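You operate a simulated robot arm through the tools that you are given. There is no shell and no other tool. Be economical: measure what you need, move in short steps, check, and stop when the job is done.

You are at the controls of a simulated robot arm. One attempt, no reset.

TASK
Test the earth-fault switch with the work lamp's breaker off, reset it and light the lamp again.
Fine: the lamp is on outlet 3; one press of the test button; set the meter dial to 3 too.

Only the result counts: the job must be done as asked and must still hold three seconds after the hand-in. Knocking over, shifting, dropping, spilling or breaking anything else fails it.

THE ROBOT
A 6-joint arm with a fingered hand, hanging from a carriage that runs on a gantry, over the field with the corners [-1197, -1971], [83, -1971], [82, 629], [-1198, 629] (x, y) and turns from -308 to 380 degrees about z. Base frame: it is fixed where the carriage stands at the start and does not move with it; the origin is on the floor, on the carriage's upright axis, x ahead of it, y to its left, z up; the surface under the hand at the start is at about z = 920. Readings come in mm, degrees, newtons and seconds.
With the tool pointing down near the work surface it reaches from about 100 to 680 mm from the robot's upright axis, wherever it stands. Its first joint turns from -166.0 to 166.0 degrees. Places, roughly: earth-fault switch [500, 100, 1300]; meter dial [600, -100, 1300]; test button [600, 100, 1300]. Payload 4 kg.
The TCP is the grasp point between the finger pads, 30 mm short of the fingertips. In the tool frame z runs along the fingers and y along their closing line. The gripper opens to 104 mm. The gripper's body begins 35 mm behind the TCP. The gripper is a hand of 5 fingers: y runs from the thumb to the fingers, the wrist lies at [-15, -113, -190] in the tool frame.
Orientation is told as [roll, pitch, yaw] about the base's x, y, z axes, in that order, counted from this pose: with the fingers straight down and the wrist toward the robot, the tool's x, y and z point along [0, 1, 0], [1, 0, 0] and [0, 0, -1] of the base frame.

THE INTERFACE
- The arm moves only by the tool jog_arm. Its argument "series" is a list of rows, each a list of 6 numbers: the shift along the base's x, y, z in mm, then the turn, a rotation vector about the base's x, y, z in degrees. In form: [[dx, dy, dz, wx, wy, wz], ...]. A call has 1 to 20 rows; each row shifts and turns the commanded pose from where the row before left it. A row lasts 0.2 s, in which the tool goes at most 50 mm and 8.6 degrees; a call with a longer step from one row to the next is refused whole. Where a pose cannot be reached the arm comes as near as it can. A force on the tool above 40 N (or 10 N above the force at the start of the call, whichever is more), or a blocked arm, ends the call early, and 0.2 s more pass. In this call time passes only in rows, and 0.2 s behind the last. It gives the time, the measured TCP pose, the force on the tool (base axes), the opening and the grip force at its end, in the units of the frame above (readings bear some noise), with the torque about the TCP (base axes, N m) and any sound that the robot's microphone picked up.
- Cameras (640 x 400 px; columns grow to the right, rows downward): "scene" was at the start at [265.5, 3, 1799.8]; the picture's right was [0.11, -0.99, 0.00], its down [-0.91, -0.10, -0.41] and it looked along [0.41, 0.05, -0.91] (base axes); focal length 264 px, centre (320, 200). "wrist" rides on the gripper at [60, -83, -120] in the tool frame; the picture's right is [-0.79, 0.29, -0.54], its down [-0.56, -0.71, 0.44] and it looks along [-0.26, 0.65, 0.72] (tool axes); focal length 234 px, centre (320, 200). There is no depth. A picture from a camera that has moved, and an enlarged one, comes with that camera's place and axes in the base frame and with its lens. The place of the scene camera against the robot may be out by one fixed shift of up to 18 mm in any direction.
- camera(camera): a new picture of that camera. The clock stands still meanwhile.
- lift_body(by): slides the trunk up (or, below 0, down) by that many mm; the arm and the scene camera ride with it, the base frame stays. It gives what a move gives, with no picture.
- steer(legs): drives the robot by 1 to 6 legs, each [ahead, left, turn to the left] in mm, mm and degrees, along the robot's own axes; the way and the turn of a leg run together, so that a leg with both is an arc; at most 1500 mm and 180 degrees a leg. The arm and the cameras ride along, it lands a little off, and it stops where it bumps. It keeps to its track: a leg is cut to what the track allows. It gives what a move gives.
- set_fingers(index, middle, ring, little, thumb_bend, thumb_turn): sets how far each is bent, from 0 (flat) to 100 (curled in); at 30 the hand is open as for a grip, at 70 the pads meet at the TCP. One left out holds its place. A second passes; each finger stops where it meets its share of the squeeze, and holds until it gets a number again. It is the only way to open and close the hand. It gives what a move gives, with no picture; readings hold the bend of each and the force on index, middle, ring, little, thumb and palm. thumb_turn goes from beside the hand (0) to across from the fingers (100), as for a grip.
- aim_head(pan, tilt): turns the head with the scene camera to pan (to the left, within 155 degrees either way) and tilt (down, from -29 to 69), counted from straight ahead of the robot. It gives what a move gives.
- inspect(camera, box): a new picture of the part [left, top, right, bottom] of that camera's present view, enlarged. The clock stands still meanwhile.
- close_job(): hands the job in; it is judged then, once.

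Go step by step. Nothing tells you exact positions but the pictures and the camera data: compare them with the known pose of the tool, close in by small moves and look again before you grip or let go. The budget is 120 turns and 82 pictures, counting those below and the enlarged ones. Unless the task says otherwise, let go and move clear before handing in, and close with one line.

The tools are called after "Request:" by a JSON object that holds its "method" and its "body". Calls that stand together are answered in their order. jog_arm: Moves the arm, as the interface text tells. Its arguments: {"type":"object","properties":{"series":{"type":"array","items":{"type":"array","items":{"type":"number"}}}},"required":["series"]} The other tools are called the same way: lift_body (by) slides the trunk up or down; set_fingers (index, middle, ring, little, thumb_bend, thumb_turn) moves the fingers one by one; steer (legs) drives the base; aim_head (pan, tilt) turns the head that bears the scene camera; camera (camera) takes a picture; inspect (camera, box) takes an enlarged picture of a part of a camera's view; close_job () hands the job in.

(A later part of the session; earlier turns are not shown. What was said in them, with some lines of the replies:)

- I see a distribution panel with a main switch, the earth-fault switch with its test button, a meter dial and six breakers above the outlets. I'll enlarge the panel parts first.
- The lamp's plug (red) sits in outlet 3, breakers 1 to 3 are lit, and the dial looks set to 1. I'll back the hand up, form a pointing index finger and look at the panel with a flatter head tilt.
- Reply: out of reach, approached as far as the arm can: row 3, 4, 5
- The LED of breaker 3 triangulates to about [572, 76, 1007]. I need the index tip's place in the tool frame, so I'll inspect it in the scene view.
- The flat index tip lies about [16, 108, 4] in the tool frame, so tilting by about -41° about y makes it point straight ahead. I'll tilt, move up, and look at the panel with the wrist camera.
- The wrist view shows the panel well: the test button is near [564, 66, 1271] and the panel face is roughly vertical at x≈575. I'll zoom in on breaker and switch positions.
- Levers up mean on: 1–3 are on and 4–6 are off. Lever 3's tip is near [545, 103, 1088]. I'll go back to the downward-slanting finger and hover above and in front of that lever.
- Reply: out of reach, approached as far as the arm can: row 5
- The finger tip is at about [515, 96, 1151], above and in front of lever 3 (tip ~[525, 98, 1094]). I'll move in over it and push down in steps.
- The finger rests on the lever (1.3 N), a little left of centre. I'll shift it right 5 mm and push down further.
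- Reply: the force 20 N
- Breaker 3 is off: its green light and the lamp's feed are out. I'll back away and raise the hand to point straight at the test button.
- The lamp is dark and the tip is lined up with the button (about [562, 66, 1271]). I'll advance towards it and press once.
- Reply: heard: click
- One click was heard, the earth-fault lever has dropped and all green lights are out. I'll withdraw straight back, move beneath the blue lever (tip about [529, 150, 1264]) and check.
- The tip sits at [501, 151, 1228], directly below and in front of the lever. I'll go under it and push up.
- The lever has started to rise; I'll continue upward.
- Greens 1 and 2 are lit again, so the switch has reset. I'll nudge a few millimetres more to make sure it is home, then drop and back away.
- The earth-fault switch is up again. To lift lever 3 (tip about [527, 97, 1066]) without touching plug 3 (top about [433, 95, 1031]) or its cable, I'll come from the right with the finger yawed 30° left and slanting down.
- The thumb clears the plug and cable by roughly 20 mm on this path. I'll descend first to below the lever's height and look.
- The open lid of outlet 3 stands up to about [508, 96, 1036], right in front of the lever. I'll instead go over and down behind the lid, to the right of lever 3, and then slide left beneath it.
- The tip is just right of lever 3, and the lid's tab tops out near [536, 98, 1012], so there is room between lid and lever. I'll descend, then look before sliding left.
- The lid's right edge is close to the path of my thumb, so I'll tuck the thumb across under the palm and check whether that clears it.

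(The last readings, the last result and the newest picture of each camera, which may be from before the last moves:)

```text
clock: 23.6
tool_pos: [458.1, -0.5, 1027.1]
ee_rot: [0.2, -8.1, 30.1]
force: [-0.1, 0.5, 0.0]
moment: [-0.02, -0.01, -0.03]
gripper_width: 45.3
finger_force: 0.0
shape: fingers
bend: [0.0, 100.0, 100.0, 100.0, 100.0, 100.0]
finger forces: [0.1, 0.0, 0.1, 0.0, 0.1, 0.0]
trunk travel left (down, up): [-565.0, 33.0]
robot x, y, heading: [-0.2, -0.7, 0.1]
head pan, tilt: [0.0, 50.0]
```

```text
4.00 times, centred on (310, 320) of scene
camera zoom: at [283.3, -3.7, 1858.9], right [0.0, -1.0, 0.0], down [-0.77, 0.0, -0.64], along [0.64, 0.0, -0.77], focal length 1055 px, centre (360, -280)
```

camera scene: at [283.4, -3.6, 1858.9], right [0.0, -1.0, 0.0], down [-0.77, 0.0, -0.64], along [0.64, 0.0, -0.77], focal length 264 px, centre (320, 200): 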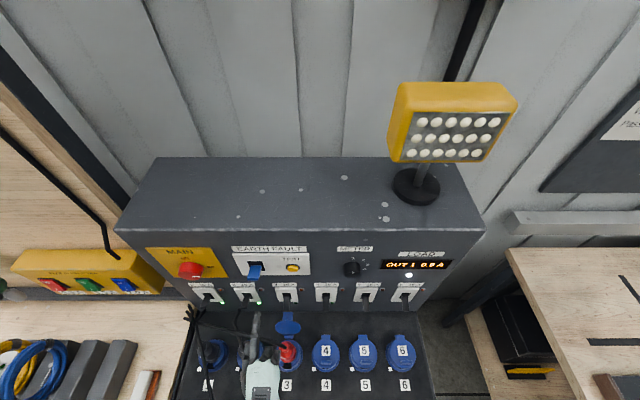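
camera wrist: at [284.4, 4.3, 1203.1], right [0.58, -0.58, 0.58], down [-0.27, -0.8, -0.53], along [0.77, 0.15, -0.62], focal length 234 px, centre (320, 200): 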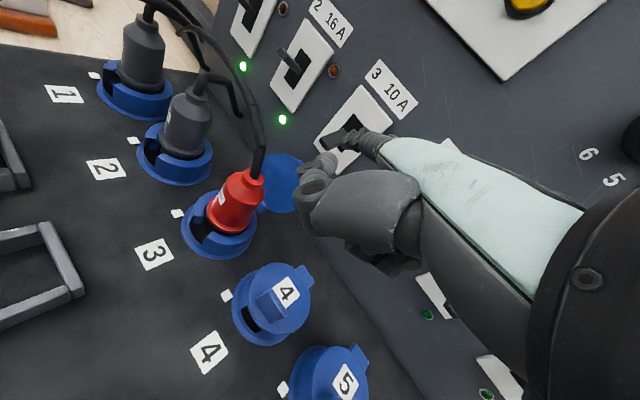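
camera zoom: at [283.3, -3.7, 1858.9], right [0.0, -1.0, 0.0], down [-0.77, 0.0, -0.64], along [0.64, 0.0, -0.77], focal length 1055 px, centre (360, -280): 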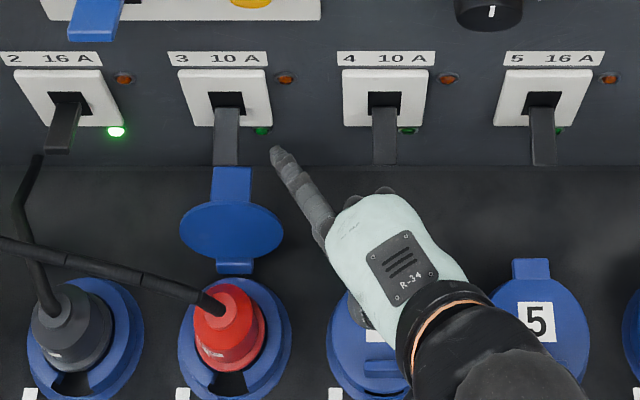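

The thumb is now clear of the lid. I'll slide left beneath the lever and then lift.

Request:
{"method": "jog_arm", "body": {"series": [[0, 0, -4, 0, 0, 0], [0, 12, 0, 0, 0, 0], [0, 13, 0, 0, 0, 0]]}}

Request:
{"method": "inspect", "body": {"camera": "wrist", "box": [200, 60, 420, 260]}}

Request:
{"method": "inspect", "body": {"camera": "scene", "box": [230, 270, 390, 370]}}

```text
clock: 24.4
tool_pos: [457.4, 24.4, 1022.5]
ee_rot: [0.1, -8.3, 30.1]
force: [-0.3, -1.4, 0.0]
moment: [0.01, 0.04, -0.01]
gripper_width: 45.1
finger_force: 0.0
shape: fingers
bend: [0.0, 100.0, 100.0, 100.0, 100.0, 100.0]
finger forces: [0.0, 0.0, 0.0, 0.0, 0.0, 0.0]
trunk travel left (down, up): [-565.0, 33.0]
robot x, y, heading: [0.9, -0.0, 0.1]
head pan, tilt: [0.0, 50.0]
```

```text
2.00 times, centred on (310, 160) of wrist
camera zoom: at [343.0, 26.7, 1127.5], right [0.58, -0.58, 0.58], down [-0.27, -0.8, -0.53], along [0.77, 0.15, -0.62], focal length 468 px, centre (340, 280)
```

zoom: 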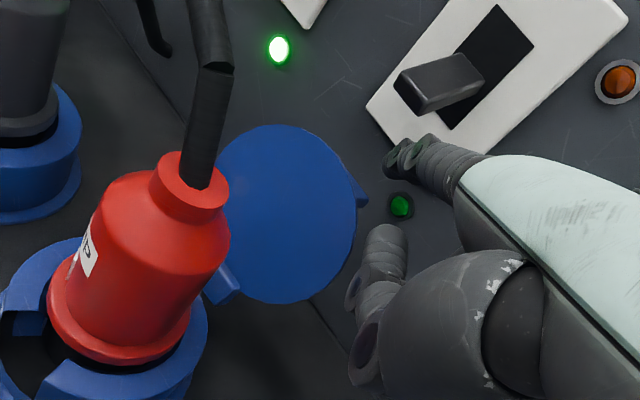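

```text
4.00 times, centred on (310, 320) of scene
camera zoom: at [283.3, -3.7, 1858.9], right [0.0, -1.0, 0.0], down [-0.77, 0.0, -0.64], along [0.64, 0.0, -0.77], focal length 1055 px, centre (360, -280)
```

zoom: 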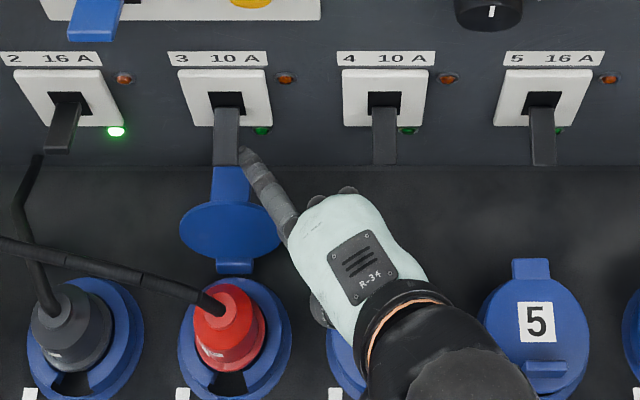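

Request:
{"method": "jog_arm", "body": {"series": [[0, 8, 0, 0, 0, 0], [0, 0, 6, 0, 0, 0], [0, 0, 6, 0, 0, 0], [0, 0, 6, 0, 0, 0]]}}

Request:
{"method": "inspect", "body": {"camera": "wrist", "box": [200, 60, 420, 260]}}

Request:
{"method": "inspect", "body": {"camera": "scene", "box": [230, 270, 390, 370]}}

```text
clock: 25.4
tool_pos: [458.0, 33.7, 1040.1]
ee_rot: [0.1, -8.2, 30.0]
force: [-0.6, -0.4, 0.1]
moment: [0.01, -0.03, -0.02]
gripper_width: 45.2
finger_force: 0.5
shape: fingers
bend: [0.0, 100.0, 100.0, 100.0, 100.0, 100.0]
finger forces: [0.2, 0.1, 0.0, 0.0, 0.0, 0.0]
trunk travel left (down, up): [-565.0, 33.0]
robot x, y, heading: [1.6, 0.1, -0.1]
head pan, tilt: [0.0, 50.0]
```

```text
2.00 times, centred on (310, 160) of wrist
camera zoom: at [342.7, 35.8, 1144.6], right [0.58, -0.58, 0.58], down [-0.27, -0.8, -0.53], along [0.77, 0.15, -0.62], focal length 468 px, centre (340, 280)
```

zoom: 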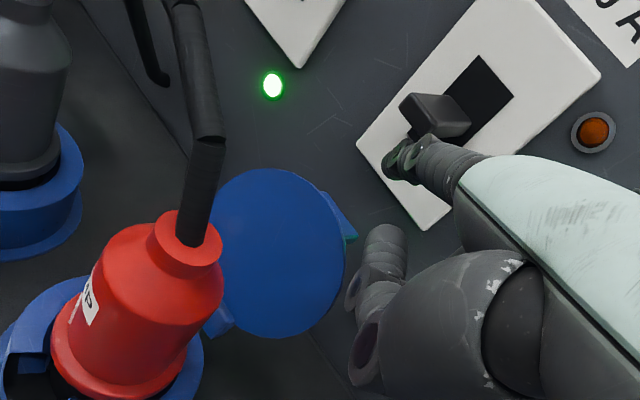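

```text
4.00 times, centred on (310, 320) of scene
camera zoom: at [283.3, -3.7, 1858.9], right [0.0, -1.0, 0.0], down [-0.77, 0.0, -0.64], along [0.64, 0.0, -0.77], focal length 1055 px, centre (360, -280)
```

zoom: 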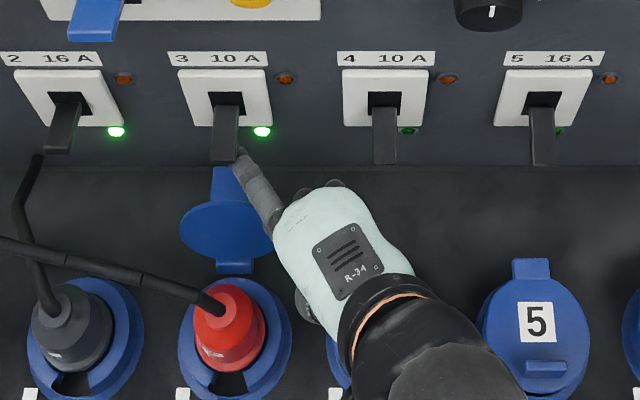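

Breaker 3's green light is on. I'll lift the lever a little further so it is fully home.

Request:
{"method": "jog_arm", "body": {"series": [[0, 0, 5, 0, 0, 0], [0, 0, 5, 0, 0, 0], [0, 0, 4, 0, 0, 0]]}}

Request:
{"method": "inspect", "body": {"camera": "scene", "box": [230, 250, 390, 350]}}

```text
clock: 26.2
tool_pos: [457.5, 31.6, 1054.1]
ee_rot: [0.0, -8.2, 30.1]
force: [0.0, -0.1, 0.9]
moment: [0.02, 0.04, -0.03]
gripper_width: 44.9
finger_force: 0.1
shape: fingers
bend: [0.0, 100.0, 100.0, 100.0, 100.0, 100.0]
finger forces: [0.0, 0.0, 0.0, 0.1, 0.1, 0.1]
trunk travel left (down, up): [-565.0, 33.0]
robot x, y, heading: [0.1, 0.7, -0.2]
head pan, tilt: [0.0, 50.0]
```

```text
4.00 times, centred on (310, 300) of scene
camera zoom: at [283.3, -3.7, 1858.8], right [0.0, -1.0, 0.0], down [-0.77, 0.0, -0.64], along [0.64, 0.0, -0.77], focal length 1055 px, centre (360, -200)
```

zoom: 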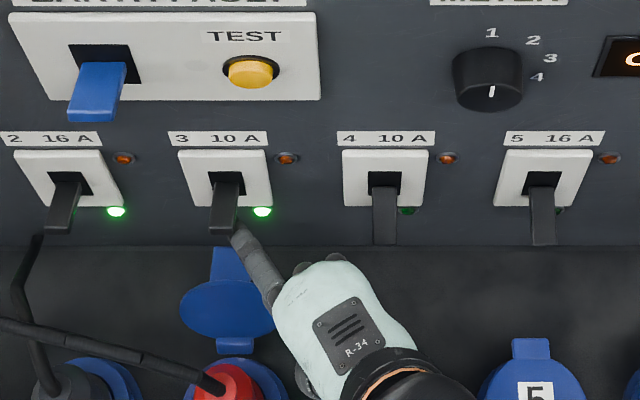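

Lever 3 now stands like levers 1 and 2. I'll withdraw down, right and back, then turn the hand straight and look at the meter dial and lamp.

Request:
{"method": "jog_arm", "body": {"series": [[0, 0, -14, 0, 0, 0], [0, -15, 0, 0, 0, 0], [0, -16, 0, 0, 0, 0], [-30, -15, 10, 0, 0, 0], [-40, -10, 30, 0, 0, 0], [0, -20, 25, 0, 0, -7.5], [0, -20, 25, 0, 0, -7.5], [0, -20, 20, 0, 0, -7.5], [0, -20, 20, 0, 0, -7.5], [0, -10, 10, 0, -8.2, 0], [0, -10, 5, 0, -8.2, 0], [0, -6, 5, 0, -8.2, 0], [0, 0, 0, 0, -8.2, 0]]}}

Request:
{"method": "camera", "body": {"camera": "wrist"}}

Request:
{"method": "camera", "body": {"camera": "scene"}}

```text
refused: row 5 steps farther than a row can; nothing moved
```

```text
35 pictures are left
camera wrist: at [342.5, 35.0, 1158.9], right [0.58, -0.58, 0.58], down [-0.27, -0.8, -0.53], along [0.77, 0.15, -0.62], focal length 234 px, centre (320, 200)
```

wrist: 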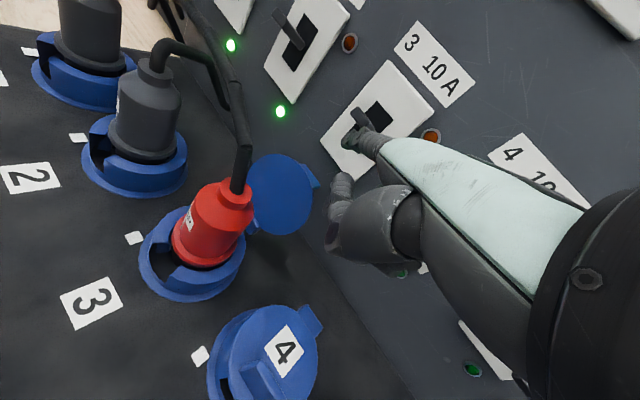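

```text
34 pictures are left
camera scene: at [283.3, -3.7, 1858.8], right [0.0, -1.0, 0.0], down [-0.77, 0.0, -0.64], along [0.64, 0.0, -0.77], focal length 264 px, centre (320, 200)
```

scene: 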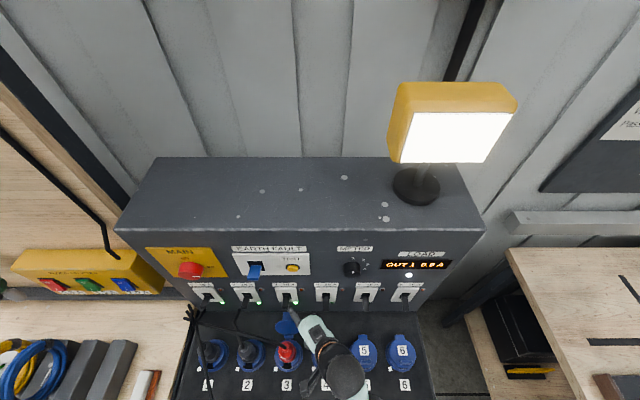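

The lamp is lit again. The withdraw call was refused for too long a step, so I'll redo it with shorter rows.

Request:
{"method": "jog_arm", "body": {"series": [[0, 0, -14, 0, 0, 0], [0, -15, 0, 0, 0, 0], [0, -16, 0, 0, 0, 0], [-30, -15, 10, 0, 0, 0], [-35, -10, 20, 0, 0, 0], [0, -20, 25, 0, 0, -7.5], [0, -20, 25, 0, 0, -7.5], [0, -20, 20, 0, 0, -7.5], [0, -20, 20, 0, 0, -7.5], [0, -10, 10, 0, -8.2, 0], [0, -10, 8, 0, -8.2, 0], [0, -6, 8, 0, -8.2, 0], [0, 0, 5, 0, -8.2, 0]]}}

Request:
{"method": "camera", "body": {"camera": "wrist"}}

```text
clock: 29.0
tool_pos: [392.8, -128.9, 1190.7]
ee_rot: [-0.1, -41.0, 0.2]
force: [-0.2, -0.1, 0.3]
moment: [0.03, 0.02, -0.02]
gripper_width: 45.2
finger_force: 0.0
shape: fingers
bend: [0.0, 100.0, 100.0, 100.0, 100.0, 100.0]
finger forces: [0.1, 0.0, 0.0, 0.0, 0.0, 0.0]
trunk travel left (down, up): [-565.0, 33.0]
robot x, y, heading: [-1.0, 4.1, 0.0]
head pan, tilt: [0.0, 50.0]
```

```text
33 pictures are left
camera wrist: at [252.2, -68.9, 1225.1], right [-0.14, -0.79, 0.6], down [-0.24, -0.56, -0.79], along [0.96, -0.26, -0.12], focal length 234 px, centre (320, 200)
```

wrist: 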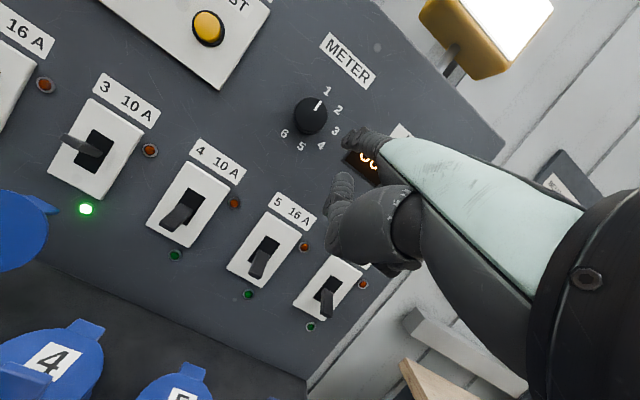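

Request:
{"method": "inspect", "body": {"camera": "wrist", "box": [260, 70, 380, 160]}}

Request:
{"method": "inspect", "body": {"camera": "scene", "box": [320, 230, 440, 305]}}

```text
4.44 times, centred on (320, 115) of wrist
camera zoom: at [252.2, -68.9, 1225.1], right [-0.14, -0.79, 0.6], down [-0.24, -0.56, -0.79], along [0.96, -0.26, -0.12], focal length 1041 px, centre (320, 578)
```

zoom: 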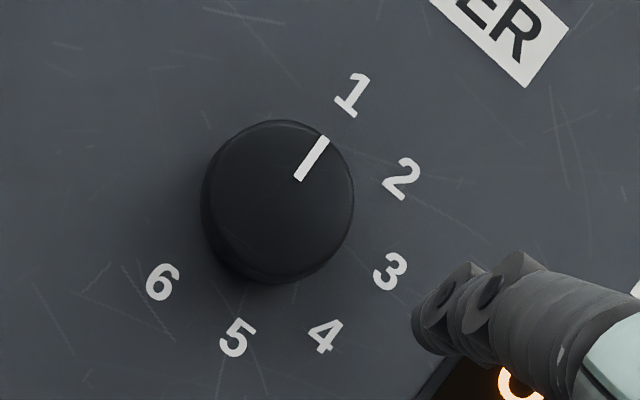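

```text
5.33 times, centred on (380, 268) of scene
camera zoom: at [283.3, -3.7, 1858.9], right [0.0, -1.0, 0.0], down [-0.77, 0.0, -0.64], along [0.64, 0.0, -0.77], focal length 1407 px, centre (0, -160)
```

zoom: 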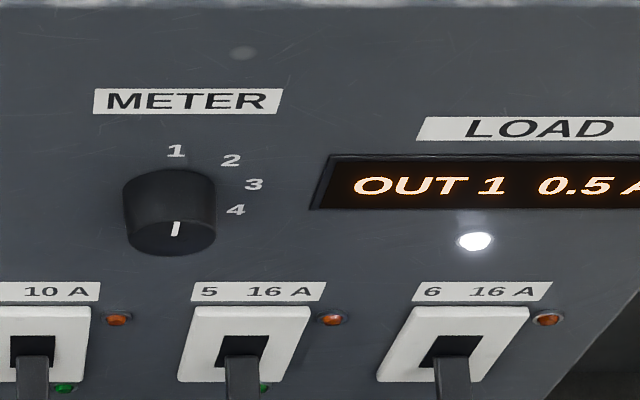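

The lamp is lit and breaker 3 is on. The dial points to 1 with 40° between marks, so 3 is 80° clockwise; the knob front is at about [546, -75, 1266], 40 mm across. I'll set a thumb, index and middle pinch and turn the tool to face the knob, pre-rolled by -40°.

Request:
{"method": "set_fingers", "body": {"index": 30, "middle": 30, "ring": 100, "little": 100, "thumb_bend": 30, "thumb_turn": 97}}

Request:
{"method": "jog_arm", "body": {"series": [[5, 9, 12.7, 0, -8.17, 0], [5, 9, 12.7, 0, -8.17, 0], [5, 9, 12.7, 0, -8.17, 0], [5, 9, 12.7, 0, -8.17, 0], [5, 9, 12.7, 0, -8.17, 0], [5, 9, 12.7, 0, -8.17, 0], [0, 0, 0, -8, 0, 0], [0, 0, 0, -8, 0, 0], [0, 0, 0, -8, 0, 0], [0, 0, 0, -8, 0, 0], [0, 0, 0, -8, 0, 0]]}}

Request:
{"method": "camera", "body": {"camera": "wrist"}}

Request:
{"method": "camera", "body": {"camera": "scene"}}

```text
clock: 30.0
tool_pos: [392.9, -129.0, 1190.2]
ee_rot: [0.0, -40.9, 0.1]
force: [-0.5, -0.5, -0.1]
moment: [0.03, 0.0, 0.01]
gripper_width: 103.0
finger_force: 0.1
shape: fingers
bend: [30.0, 30.0, 100.0, 100.0, 30.0, 94.0]
finger forces: [0.0, 0.0, 0.1, 0.0, 0.1, 0.0]
trunk travel left (down, up): [-565.0, 33.0]
robot x, y, heading: [3.1, -0.6, 0.2]
head pan, tilt: [0.0, 50.0]
```

```text
clock: 32.4
tool_pos: [422.7, -73.8, 1266.4]
ee_rot: [-89.8, -49.9, 90.1]
force: [0.8, -0.1, 0.3]
moment: [0.02, 0.0, 0.01]
gripper_width: 103.6
finger_force: 0.0
shape: fingers
bend: [30.0, 30.0, 100.0, 100.0, 30.0, 94.0]
finger forces: [0.0, 0.0, 0.0, 0.0, 0.0, 0.0]
trunk travel left (down, up): [-565.0, 33.0]
robot x, y, heading: [0.0, 2.8, 0.0]
head pan, tilt: [0.0, 50.0]
```

```text
30 pictures are left
camera wrist: at [304.6, -82.1, 1162.6], right [-0.54, -0.42, 0.73], down [0.44, -0.88, -0.18], along [0.72, 0.22, 0.66], focal length 234 px, centre (320, 200)
```

wrist: 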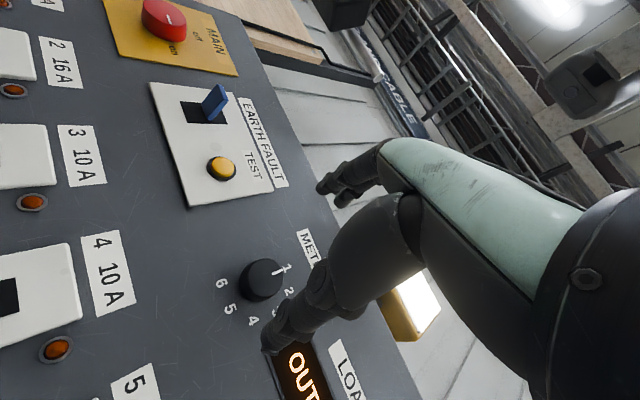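

```text
29 pictures are left
camera scene: at [283.3, -3.7, 1858.8], right [0.0, -1.0, 0.0], down [-0.77, 0.0, -0.64], along [0.64, 0.0, -0.77], focal length 264 px, centre (320, 200)
```

scene: 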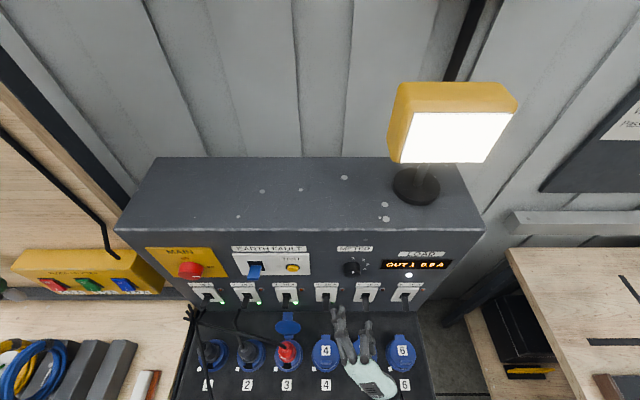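

The hand faces the knob squarely with fingers upper-left and thumb lower-right. I'll advance around the knob and check.

Request:
{"method": "jog_arm", "body": {"series": [[25, 0, 0, 0, 0, 0], [25, 0, 0, 0, 0, 0], [20, -1, 0, 0, 0, 0], [15, 0, -1, 0, 0, 0], [15, 0, 0, 0, 0, 0]]}}

Request:
{"method": "camera", "body": {"camera": "wrist"}}

Request:
{"method": "inspect", "body": {"camera": "scene", "box": [290, 220, 430, 320]}}

```text
clock: 33.6
tool_pos: [522.8, -77.5, 1264.7]
ee_rot: [-89.9, -49.9, 90.0]
force: [0.3, -0.6, -0.3]
moment: [0.0, 0.01, 0.01]
gripper_width: 103.4
finger_force: 0.0
shape: fingers
bend: [30.0, 30.0, 100.0, 100.0, 30.0, 94.0]
finger forces: [0.0, 0.0, 0.1, 0.1, 0.0, 0.0]
trunk travel left (down, up): [-565.0, 33.0]
robot x, y, heading: [-0.4, 2.1, 0.0]
head pan, tilt: [0.0, 50.0]
```

```text
28 pictures are left
camera wrist: at [404.6, -85.0, 1160.4], right [-0.54, -0.42, 0.73], down [0.44, -0.88, -0.18], along [0.72, 0.22, 0.66], focal length 234 px, centre (320, 200)
```

wrist: 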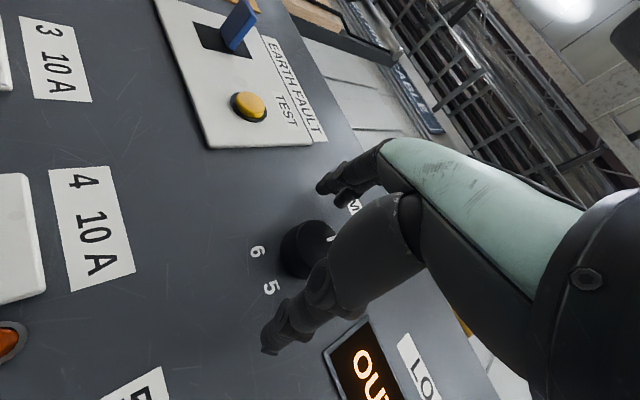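

```text
4.00 times, centred on (360, 270) of scene
camera zoom: at [283.2, -3.7, 1858.8], right [0.0, -1.0, 0.0], down [-0.77, 0.0, -0.64], along [0.64, 0.0, -0.77], focal length 1055 px, centre (160, -80)
```

zoom: 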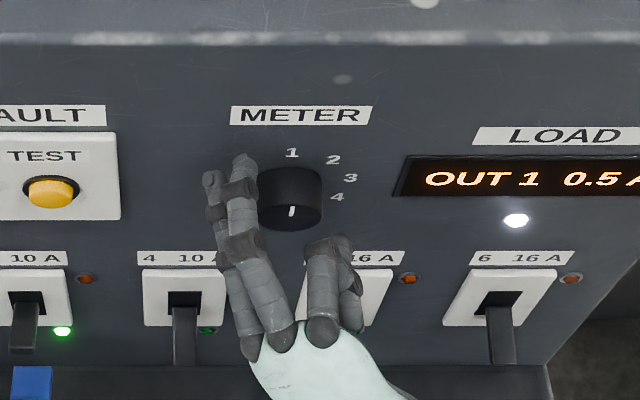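

Alignment is good. I'll advance 14 mm more and close the pinch.

Request:
{"method": "jog_arm", "body": {"series": [[7, 1, 0, 0, 0, 0], [7, 1, 0, 0, 0, 0]]}}

Request:
{"method": "set_fingers", "body": {"index": 60, "middle": 60, "thumb_bend": 60}}

Request:
{"method": "inspect", "body": {"camera": "scene", "box": [290, 220, 430, 320]}}

Request:
{"method": "camera", "body": {"camera": "wrist"}}

```text
clock: 34.2
tool_pos: [534.0, -76.0, 1265.1]
ee_rot: [-89.9, -50.1, 90.0]
force: [-18.6, -6.5, 0.5]
moment: [0.39, -1.07, 0.41]
gripper_width: 103.7
finger_force: 9.4
shape: fingers
bend: [30.0, 30.0, 100.0, 100.0, 30.0, 94.0]
finger forces: [0.0, 18.9, 0.0, 0.1, 0.0, 0.0]
trunk travel left (down, up): [-565.0, 33.0]
robot x, y, heading: [-2.3, 1.6, -0.1]
head pan, tilt: [0.0, 50.0]
```

```text
clock: 34.9
tool_pos: [529.9, -71.7, 1264.1]
ee_rot: [-89.8, -50.2, 90.3]
force: [-29.6, 0.3, 1.7]
moment: [0.02, -0.26, 0.31]
gripper_width: 56.1
finger_force: 14.7
shape: fingers
bend: [47.0, 35.0, 100.0, 100.0, 53.0, 98.0]
finger forces: [9.9, 7.7, 0.1, 0.0, 11.7, 0.1]
trunk travel left (down, up): [-565.0, 33.0]
robot x, y, heading: [-1.2, -0.6, -0.0]
head pan, tilt: [0.0, 50.0]
stopped: the force on the tool passed its limit at 41 N (the readings are from after the stop); the commanded pose is now the measured one
```

```text
4.00 times, centred on (360, 270) of scene
camera zoom: at [281.1, -3.7, 1858.0], right [0.0, -1.0, 0.0], down [-0.77, 0.0, -0.64], along [0.64, 0.0, -0.77], focal length 1055 px, centre (160, -80)
```

zoom: 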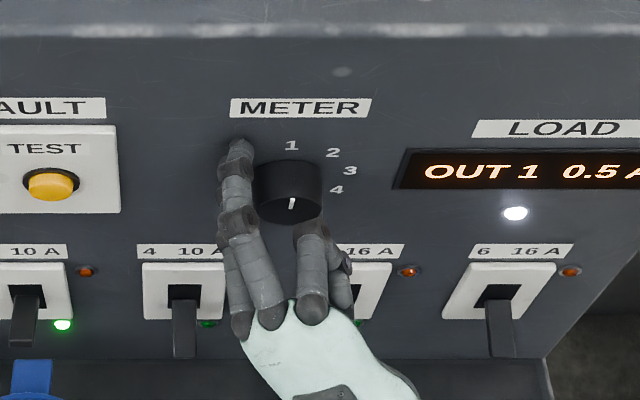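

```text
25 pictures are left
camera wrist: at [411.7, -80.4, 1160.1], right [-0.54, -0.43, 0.73], down [0.44, -0.88, -0.19], along [0.72, 0.22, 0.66], focal length 234 px, centre (320, 200)
```

wrist: 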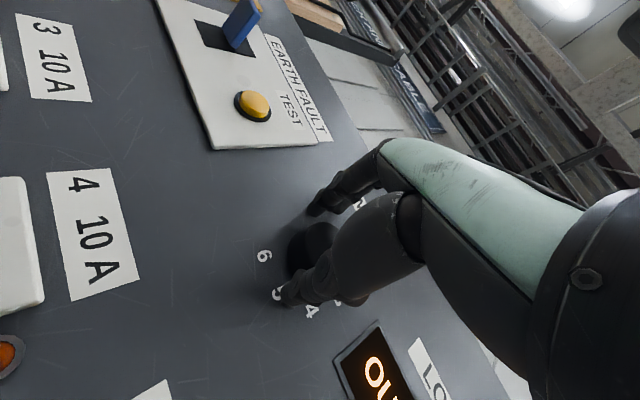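

The middle finger's tip met the panel face, so I was slightly too deep. I'll open, back off about 9 mm and close again.

Request:
{"method": "jog_arm", "body": {"series": [[-4, 0, 0, 0, 0, 0], [-4, -2, 0, 0, 0, 0]]}}

Request:
{"method": "set_fingers", "body": {"index": 62, "middle": 62, "thumb_bend": 62}}

Request:
{"method": "inspect", "body": {"camera": "scene", "box": [290, 220, 430, 320]}}

```text
clock: 35.5
tool_pos: [528.7, -75.6, 1265.0]
ee_rot: [-90.0, -49.9, 90.1]
force: [0.7, -0.8, -2.3]
moment: [0.02, 0.03, -0.02]
gripper_width: 36.9
finger_force: 1.1
shape: fingers
bend: [54.0, 40.0, 100.0, 100.0, 58.0, 98.0]
finger forces: [0.0, 0.0, 0.0, 0.1, 1.8, 0.0]
trunk travel left (down, up): [-565.0, 33.0]
robot x, y, heading: [-0.9, 0.2, -0.0]
head pan, tilt: [0.0, 50.0]
```

```text
clock: 36.5
tool_pos: [527.4, -74.1, 1265.7]
ee_rot: [-90.1, -50.1, 90.4]
force: [-0.8, 2.8, 4.7]
moment: [0.03, -0.24, 0.07]
gripper_width: 34.3
finger_force: 6.8
shape: fingers
bend: [57.0, 57.0, 100.0, 100.0, 58.0, 98.0]
finger forces: [3.8, 7.3, 0.0, 0.1, 3.3, 0.0]
trunk travel left (down, up): [-565.0, 33.0]
robot x, y, heading: [0.3, -0.6, -0.0]
head pan, tilt: [0.0, 50.0]
```

```text
4.00 times, centred on (360, 270) of scene
camera zoom: at [283.0, -3.5, 1859.0], right [0.0, -1.0, 0.0], down [-0.77, 0.0, -0.64], along [0.64, 0.0, -0.77], focal length 1055 px, centre (160, -80)
```

zoom: 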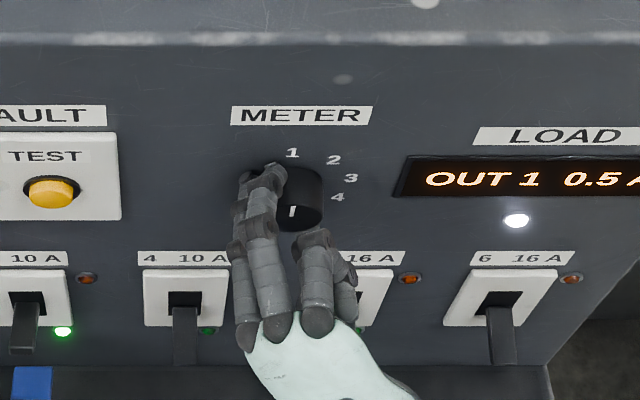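

The pinch holds the knob. I'll turn 40° clockwise and check.

Request:
{"method": "jog_arm", "body": {"series": [[0, 0, 0, 8, 0, 0], [0, 0, 0, 8, 0, 0], [0, 0, 0, 8, 0, 0], [0, 0, 0, 8, 0, 0], [0, 0, 0, 8, 0, 0]]}}

Request:
{"method": "inspect", "body": {"camera": "scene", "box": [290, 220, 430, 320]}}

```text
clock: 37.7
tool_pos: [527.7, -74.4, 1265.7]
ee_rot: [146.4, -89.8, -146.1]
force: [2.0, 4.3, 6.1]
moment: [-0.07, -0.2, 0.11]
gripper_width: 34.4
finger_force: 6.5
shape: fingers
bend: [56.0, 57.0, 100.0, 100.0, 58.0, 98.0]
finger forces: [5.1, 4.8, 0.0, 0.0, 2.8, 0.0]
trunk travel left (down, up): [-565.0, 33.0]
robot x, y, heading: [2.0, -1.9, -0.1]
head pan, tilt: [0.0, 50.0]
```

```text
4.00 times, centred on (360, 270) of scene
camera zoom: at [283.2, -3.5, 1859.0], right [0.0, -1.0, 0.0], down [-0.77, 0.0, -0.64], along [0.64, 0.0, -0.77], focal length 1055 px, centre (160, -80)
```

zoom: 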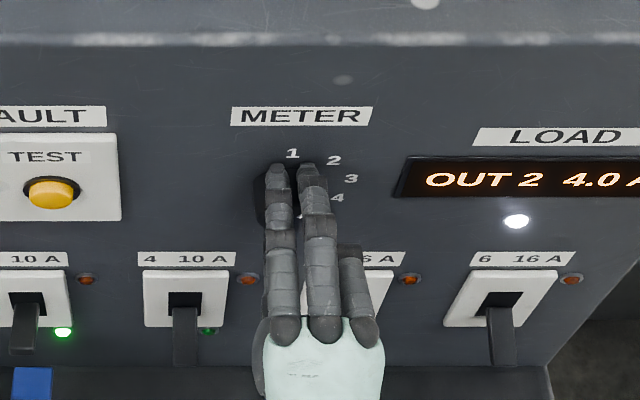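

The display reads OUT 2, so the dial follows the hand. I'll turn another 40°.

Request:
{"method": "jog_arm", "body": {"series": [[0, 0, 0, 8, 0, 0], [0, 0, 0, 8, 0, 0], [0, 0, 0, 8, 0, 0], [0, 0, 0, 8, 0, 0], [0, 0, 0, 8, 0, 0]]}}

Request:
{"method": "inspect", "body": {"camera": "scene", "box": [290, 220, 430, 320]}}

Request:
{"method": "inspect", "body": {"camera": "wrist", "box": [200, 120, 420, 320]}}

```text
clock: 38.9
tool_pos: [527.2, -75.9, 1265.7]
ee_rot: [90.5, -49.8, -90.3]
force: [-0.3, 2.7, 8.2]
moment: [-0.01, -0.18, 0.04]
gripper_width: 35.1
finger_force: 6.2
shape: fingers
bend: [56.0, 58.0, 100.0, 100.0, 59.0, 97.0]
finger forces: [4.9, 3.5, 0.0, 0.0, 4.4, 0.1]
trunk travel left (down, up): [-565.0, 33.0]
robot x, y, heading: [-1.2, 0.4, -0.3]
head pan, tilt: [0.0, 50.0]
```

```text
4.00 times, centred on (360, 270) of scene
camera zoom: at [283.1, -3.6, 1859.0], right [0.0, -1.0, 0.0], down [-0.77, 0.0, -0.64], along [0.64, 0.0, -0.77], focal length 1055 px, centre (160, -80)
```

zoom: 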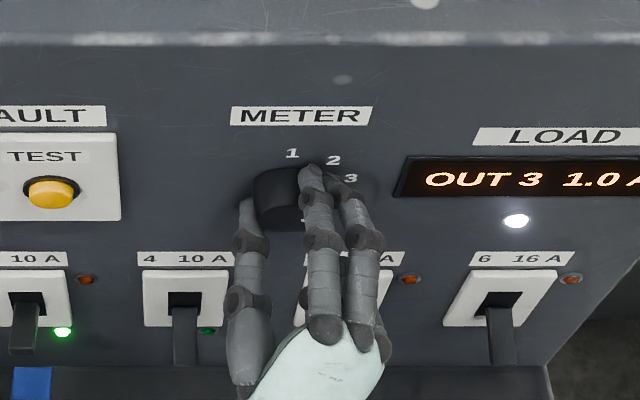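

```text
2.00 times, centred on (310, 220) of wrist
camera zoom: at [408.7, 24.3, 1239.1], right [-0.54, -0.79, -0.29], down [0.44, 0.03, -0.9], along [0.72, -0.61, 0.33], focal length 468 px, centre (340, 160)
```

zoom: 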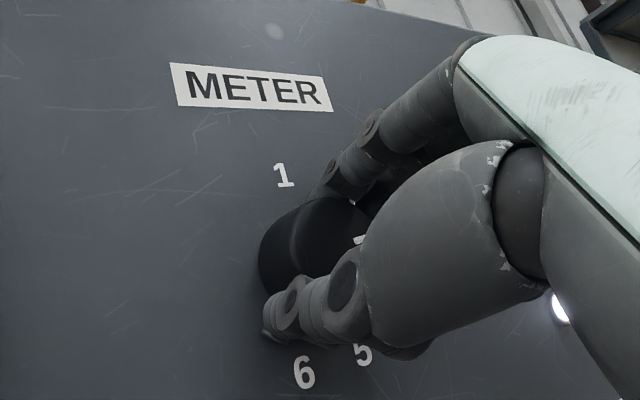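

The display reads OUT 3. I'll open the pinch, back straight off and verify everything.

Request:
{"method": "set_fingers", "body": {"index": 42, "middle": 42, "thumb_bend": 40}}

Request:
{"method": "jog_arm", "body": {"series": [[-15, 0, 0, 0, 0, 0], [-25, 0, 0, 0, 0, 0], [-30, 0, 0, 0, 0, 0], [-30, 0, 0, 0, 0, 0], [-20, 0, 0, 0, 0, 0]]}}

Request:
{"method": "camera", "body": {"camera": "wrist"}}

Request:
{"method": "inspect", "body": {"camera": "scene", "box": [160, 80, 540, 320]}}

Request:
{"method": "inspect", "body": {"camera": "scene", "box": [180, 230, 440, 392]}}

```text
clock: 39.9
tool_pos: [526.8, -75.2, 1265.4]
ee_rot: [90.4, -49.8, -90.1]
force: [-0.6, -0.1, 0.1]
moment: [-0.01, 0.0, 0.0]
gripper_width: 75.0
finger_force: 0.0
shape: fingers
bend: [42.0, 42.0, 100.0, 100.0, 40.0, 96.0]
finger forces: [0.0, 0.0, 0.0, 0.1, 0.0, 0.1]
trunk travel left (down, up): [-565.0, 33.0]
robot x, y, heading: [0.9, -1.1, -0.3]
head pan, tilt: [0.0, 50.0]
```

```text
clock: 41.1
tool_pos: [408.0, -76.9, 1266.8]
ee_rot: [90.4, -49.9, -90.2]
force: [0.3, -1.2, 0.5]
moment: [0.03, -0.01, 0.01]
gripper_width: 75.1
finger_force: 0.0
shape: fingers
bend: [42.0, 42.0, 100.0, 100.0, 40.0, 96.0]
finger forces: [0.0, 0.1, 0.0, 0.0, 0.1, 0.0]
trunk travel left (down, up): [-565.0, 33.0]
robot x, y, heading: [-0.3, 1.2, -0.3]
head pan, tilt: [0.0, 50.0]
```

```text
20 pictures are left
camera wrist: at [288.4, 24.3, 1239.5], right [-0.54, -0.79, -0.29], down [0.44, 0.03, -0.9], along [0.72, -0.61, 0.33], focal length 234 px, centre (320, 200)
```

wrist: 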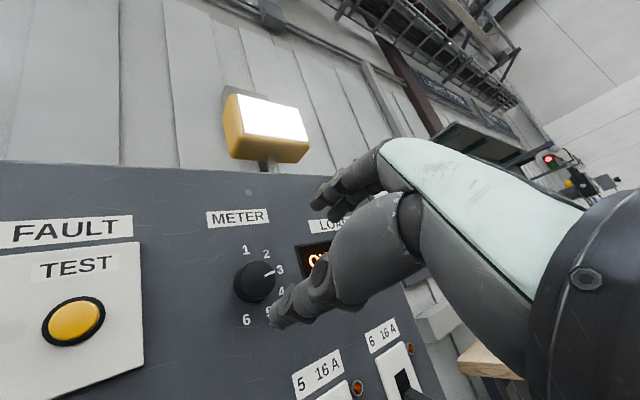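

```text
1.67 times, centred on (350, 200) of scene
camera zoom: at [282.9, -3.6, 1858.9], right [0.0, -1.0, 0.0], down [-0.77, 0.0, -0.64], along [0.64, 0.0, -0.77], focal length 440 px, centre (270, 200)
```

zoom: 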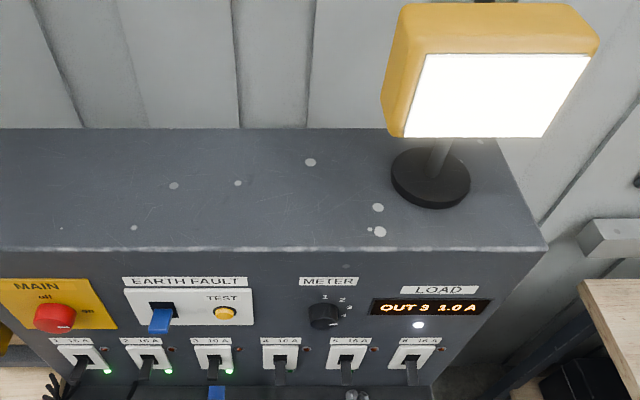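

```text
2.46 times, centred on (310, 311) of scene
camera zoom: at [282.9, -3.6, 1858.9], right [0.0, -1.0, 0.0], down [-0.77, 0.0, -0.64], along [0.64, 0.0, -0.77], focal length 649 px, centre (345, -73)
```

zoom: 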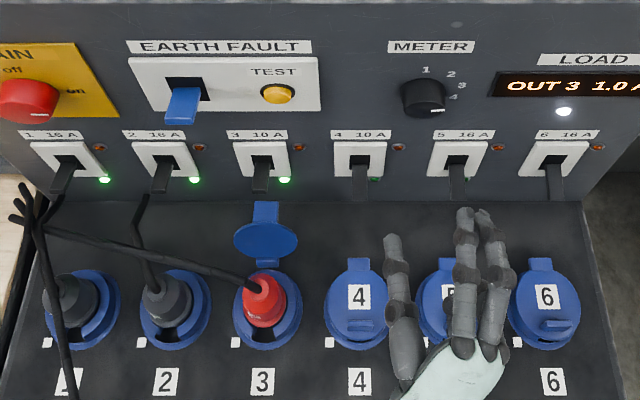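

The lamp is lit, the earth-fault switch is reset, breakers 1 to 3 are on, the dial points to 3 with OUT 3 on the display, and the hand is clear. I'll hand it in.

Request:
{"method": "close_job", "body": {}}

```text
The job is handed in.
```

The job is handed in: with breaker 3 off, I pressed the test button once and the earth-fault switch tripped. I then reset it and switched breaker 3 back on. The lamp is lit and the meter dial is on 3.
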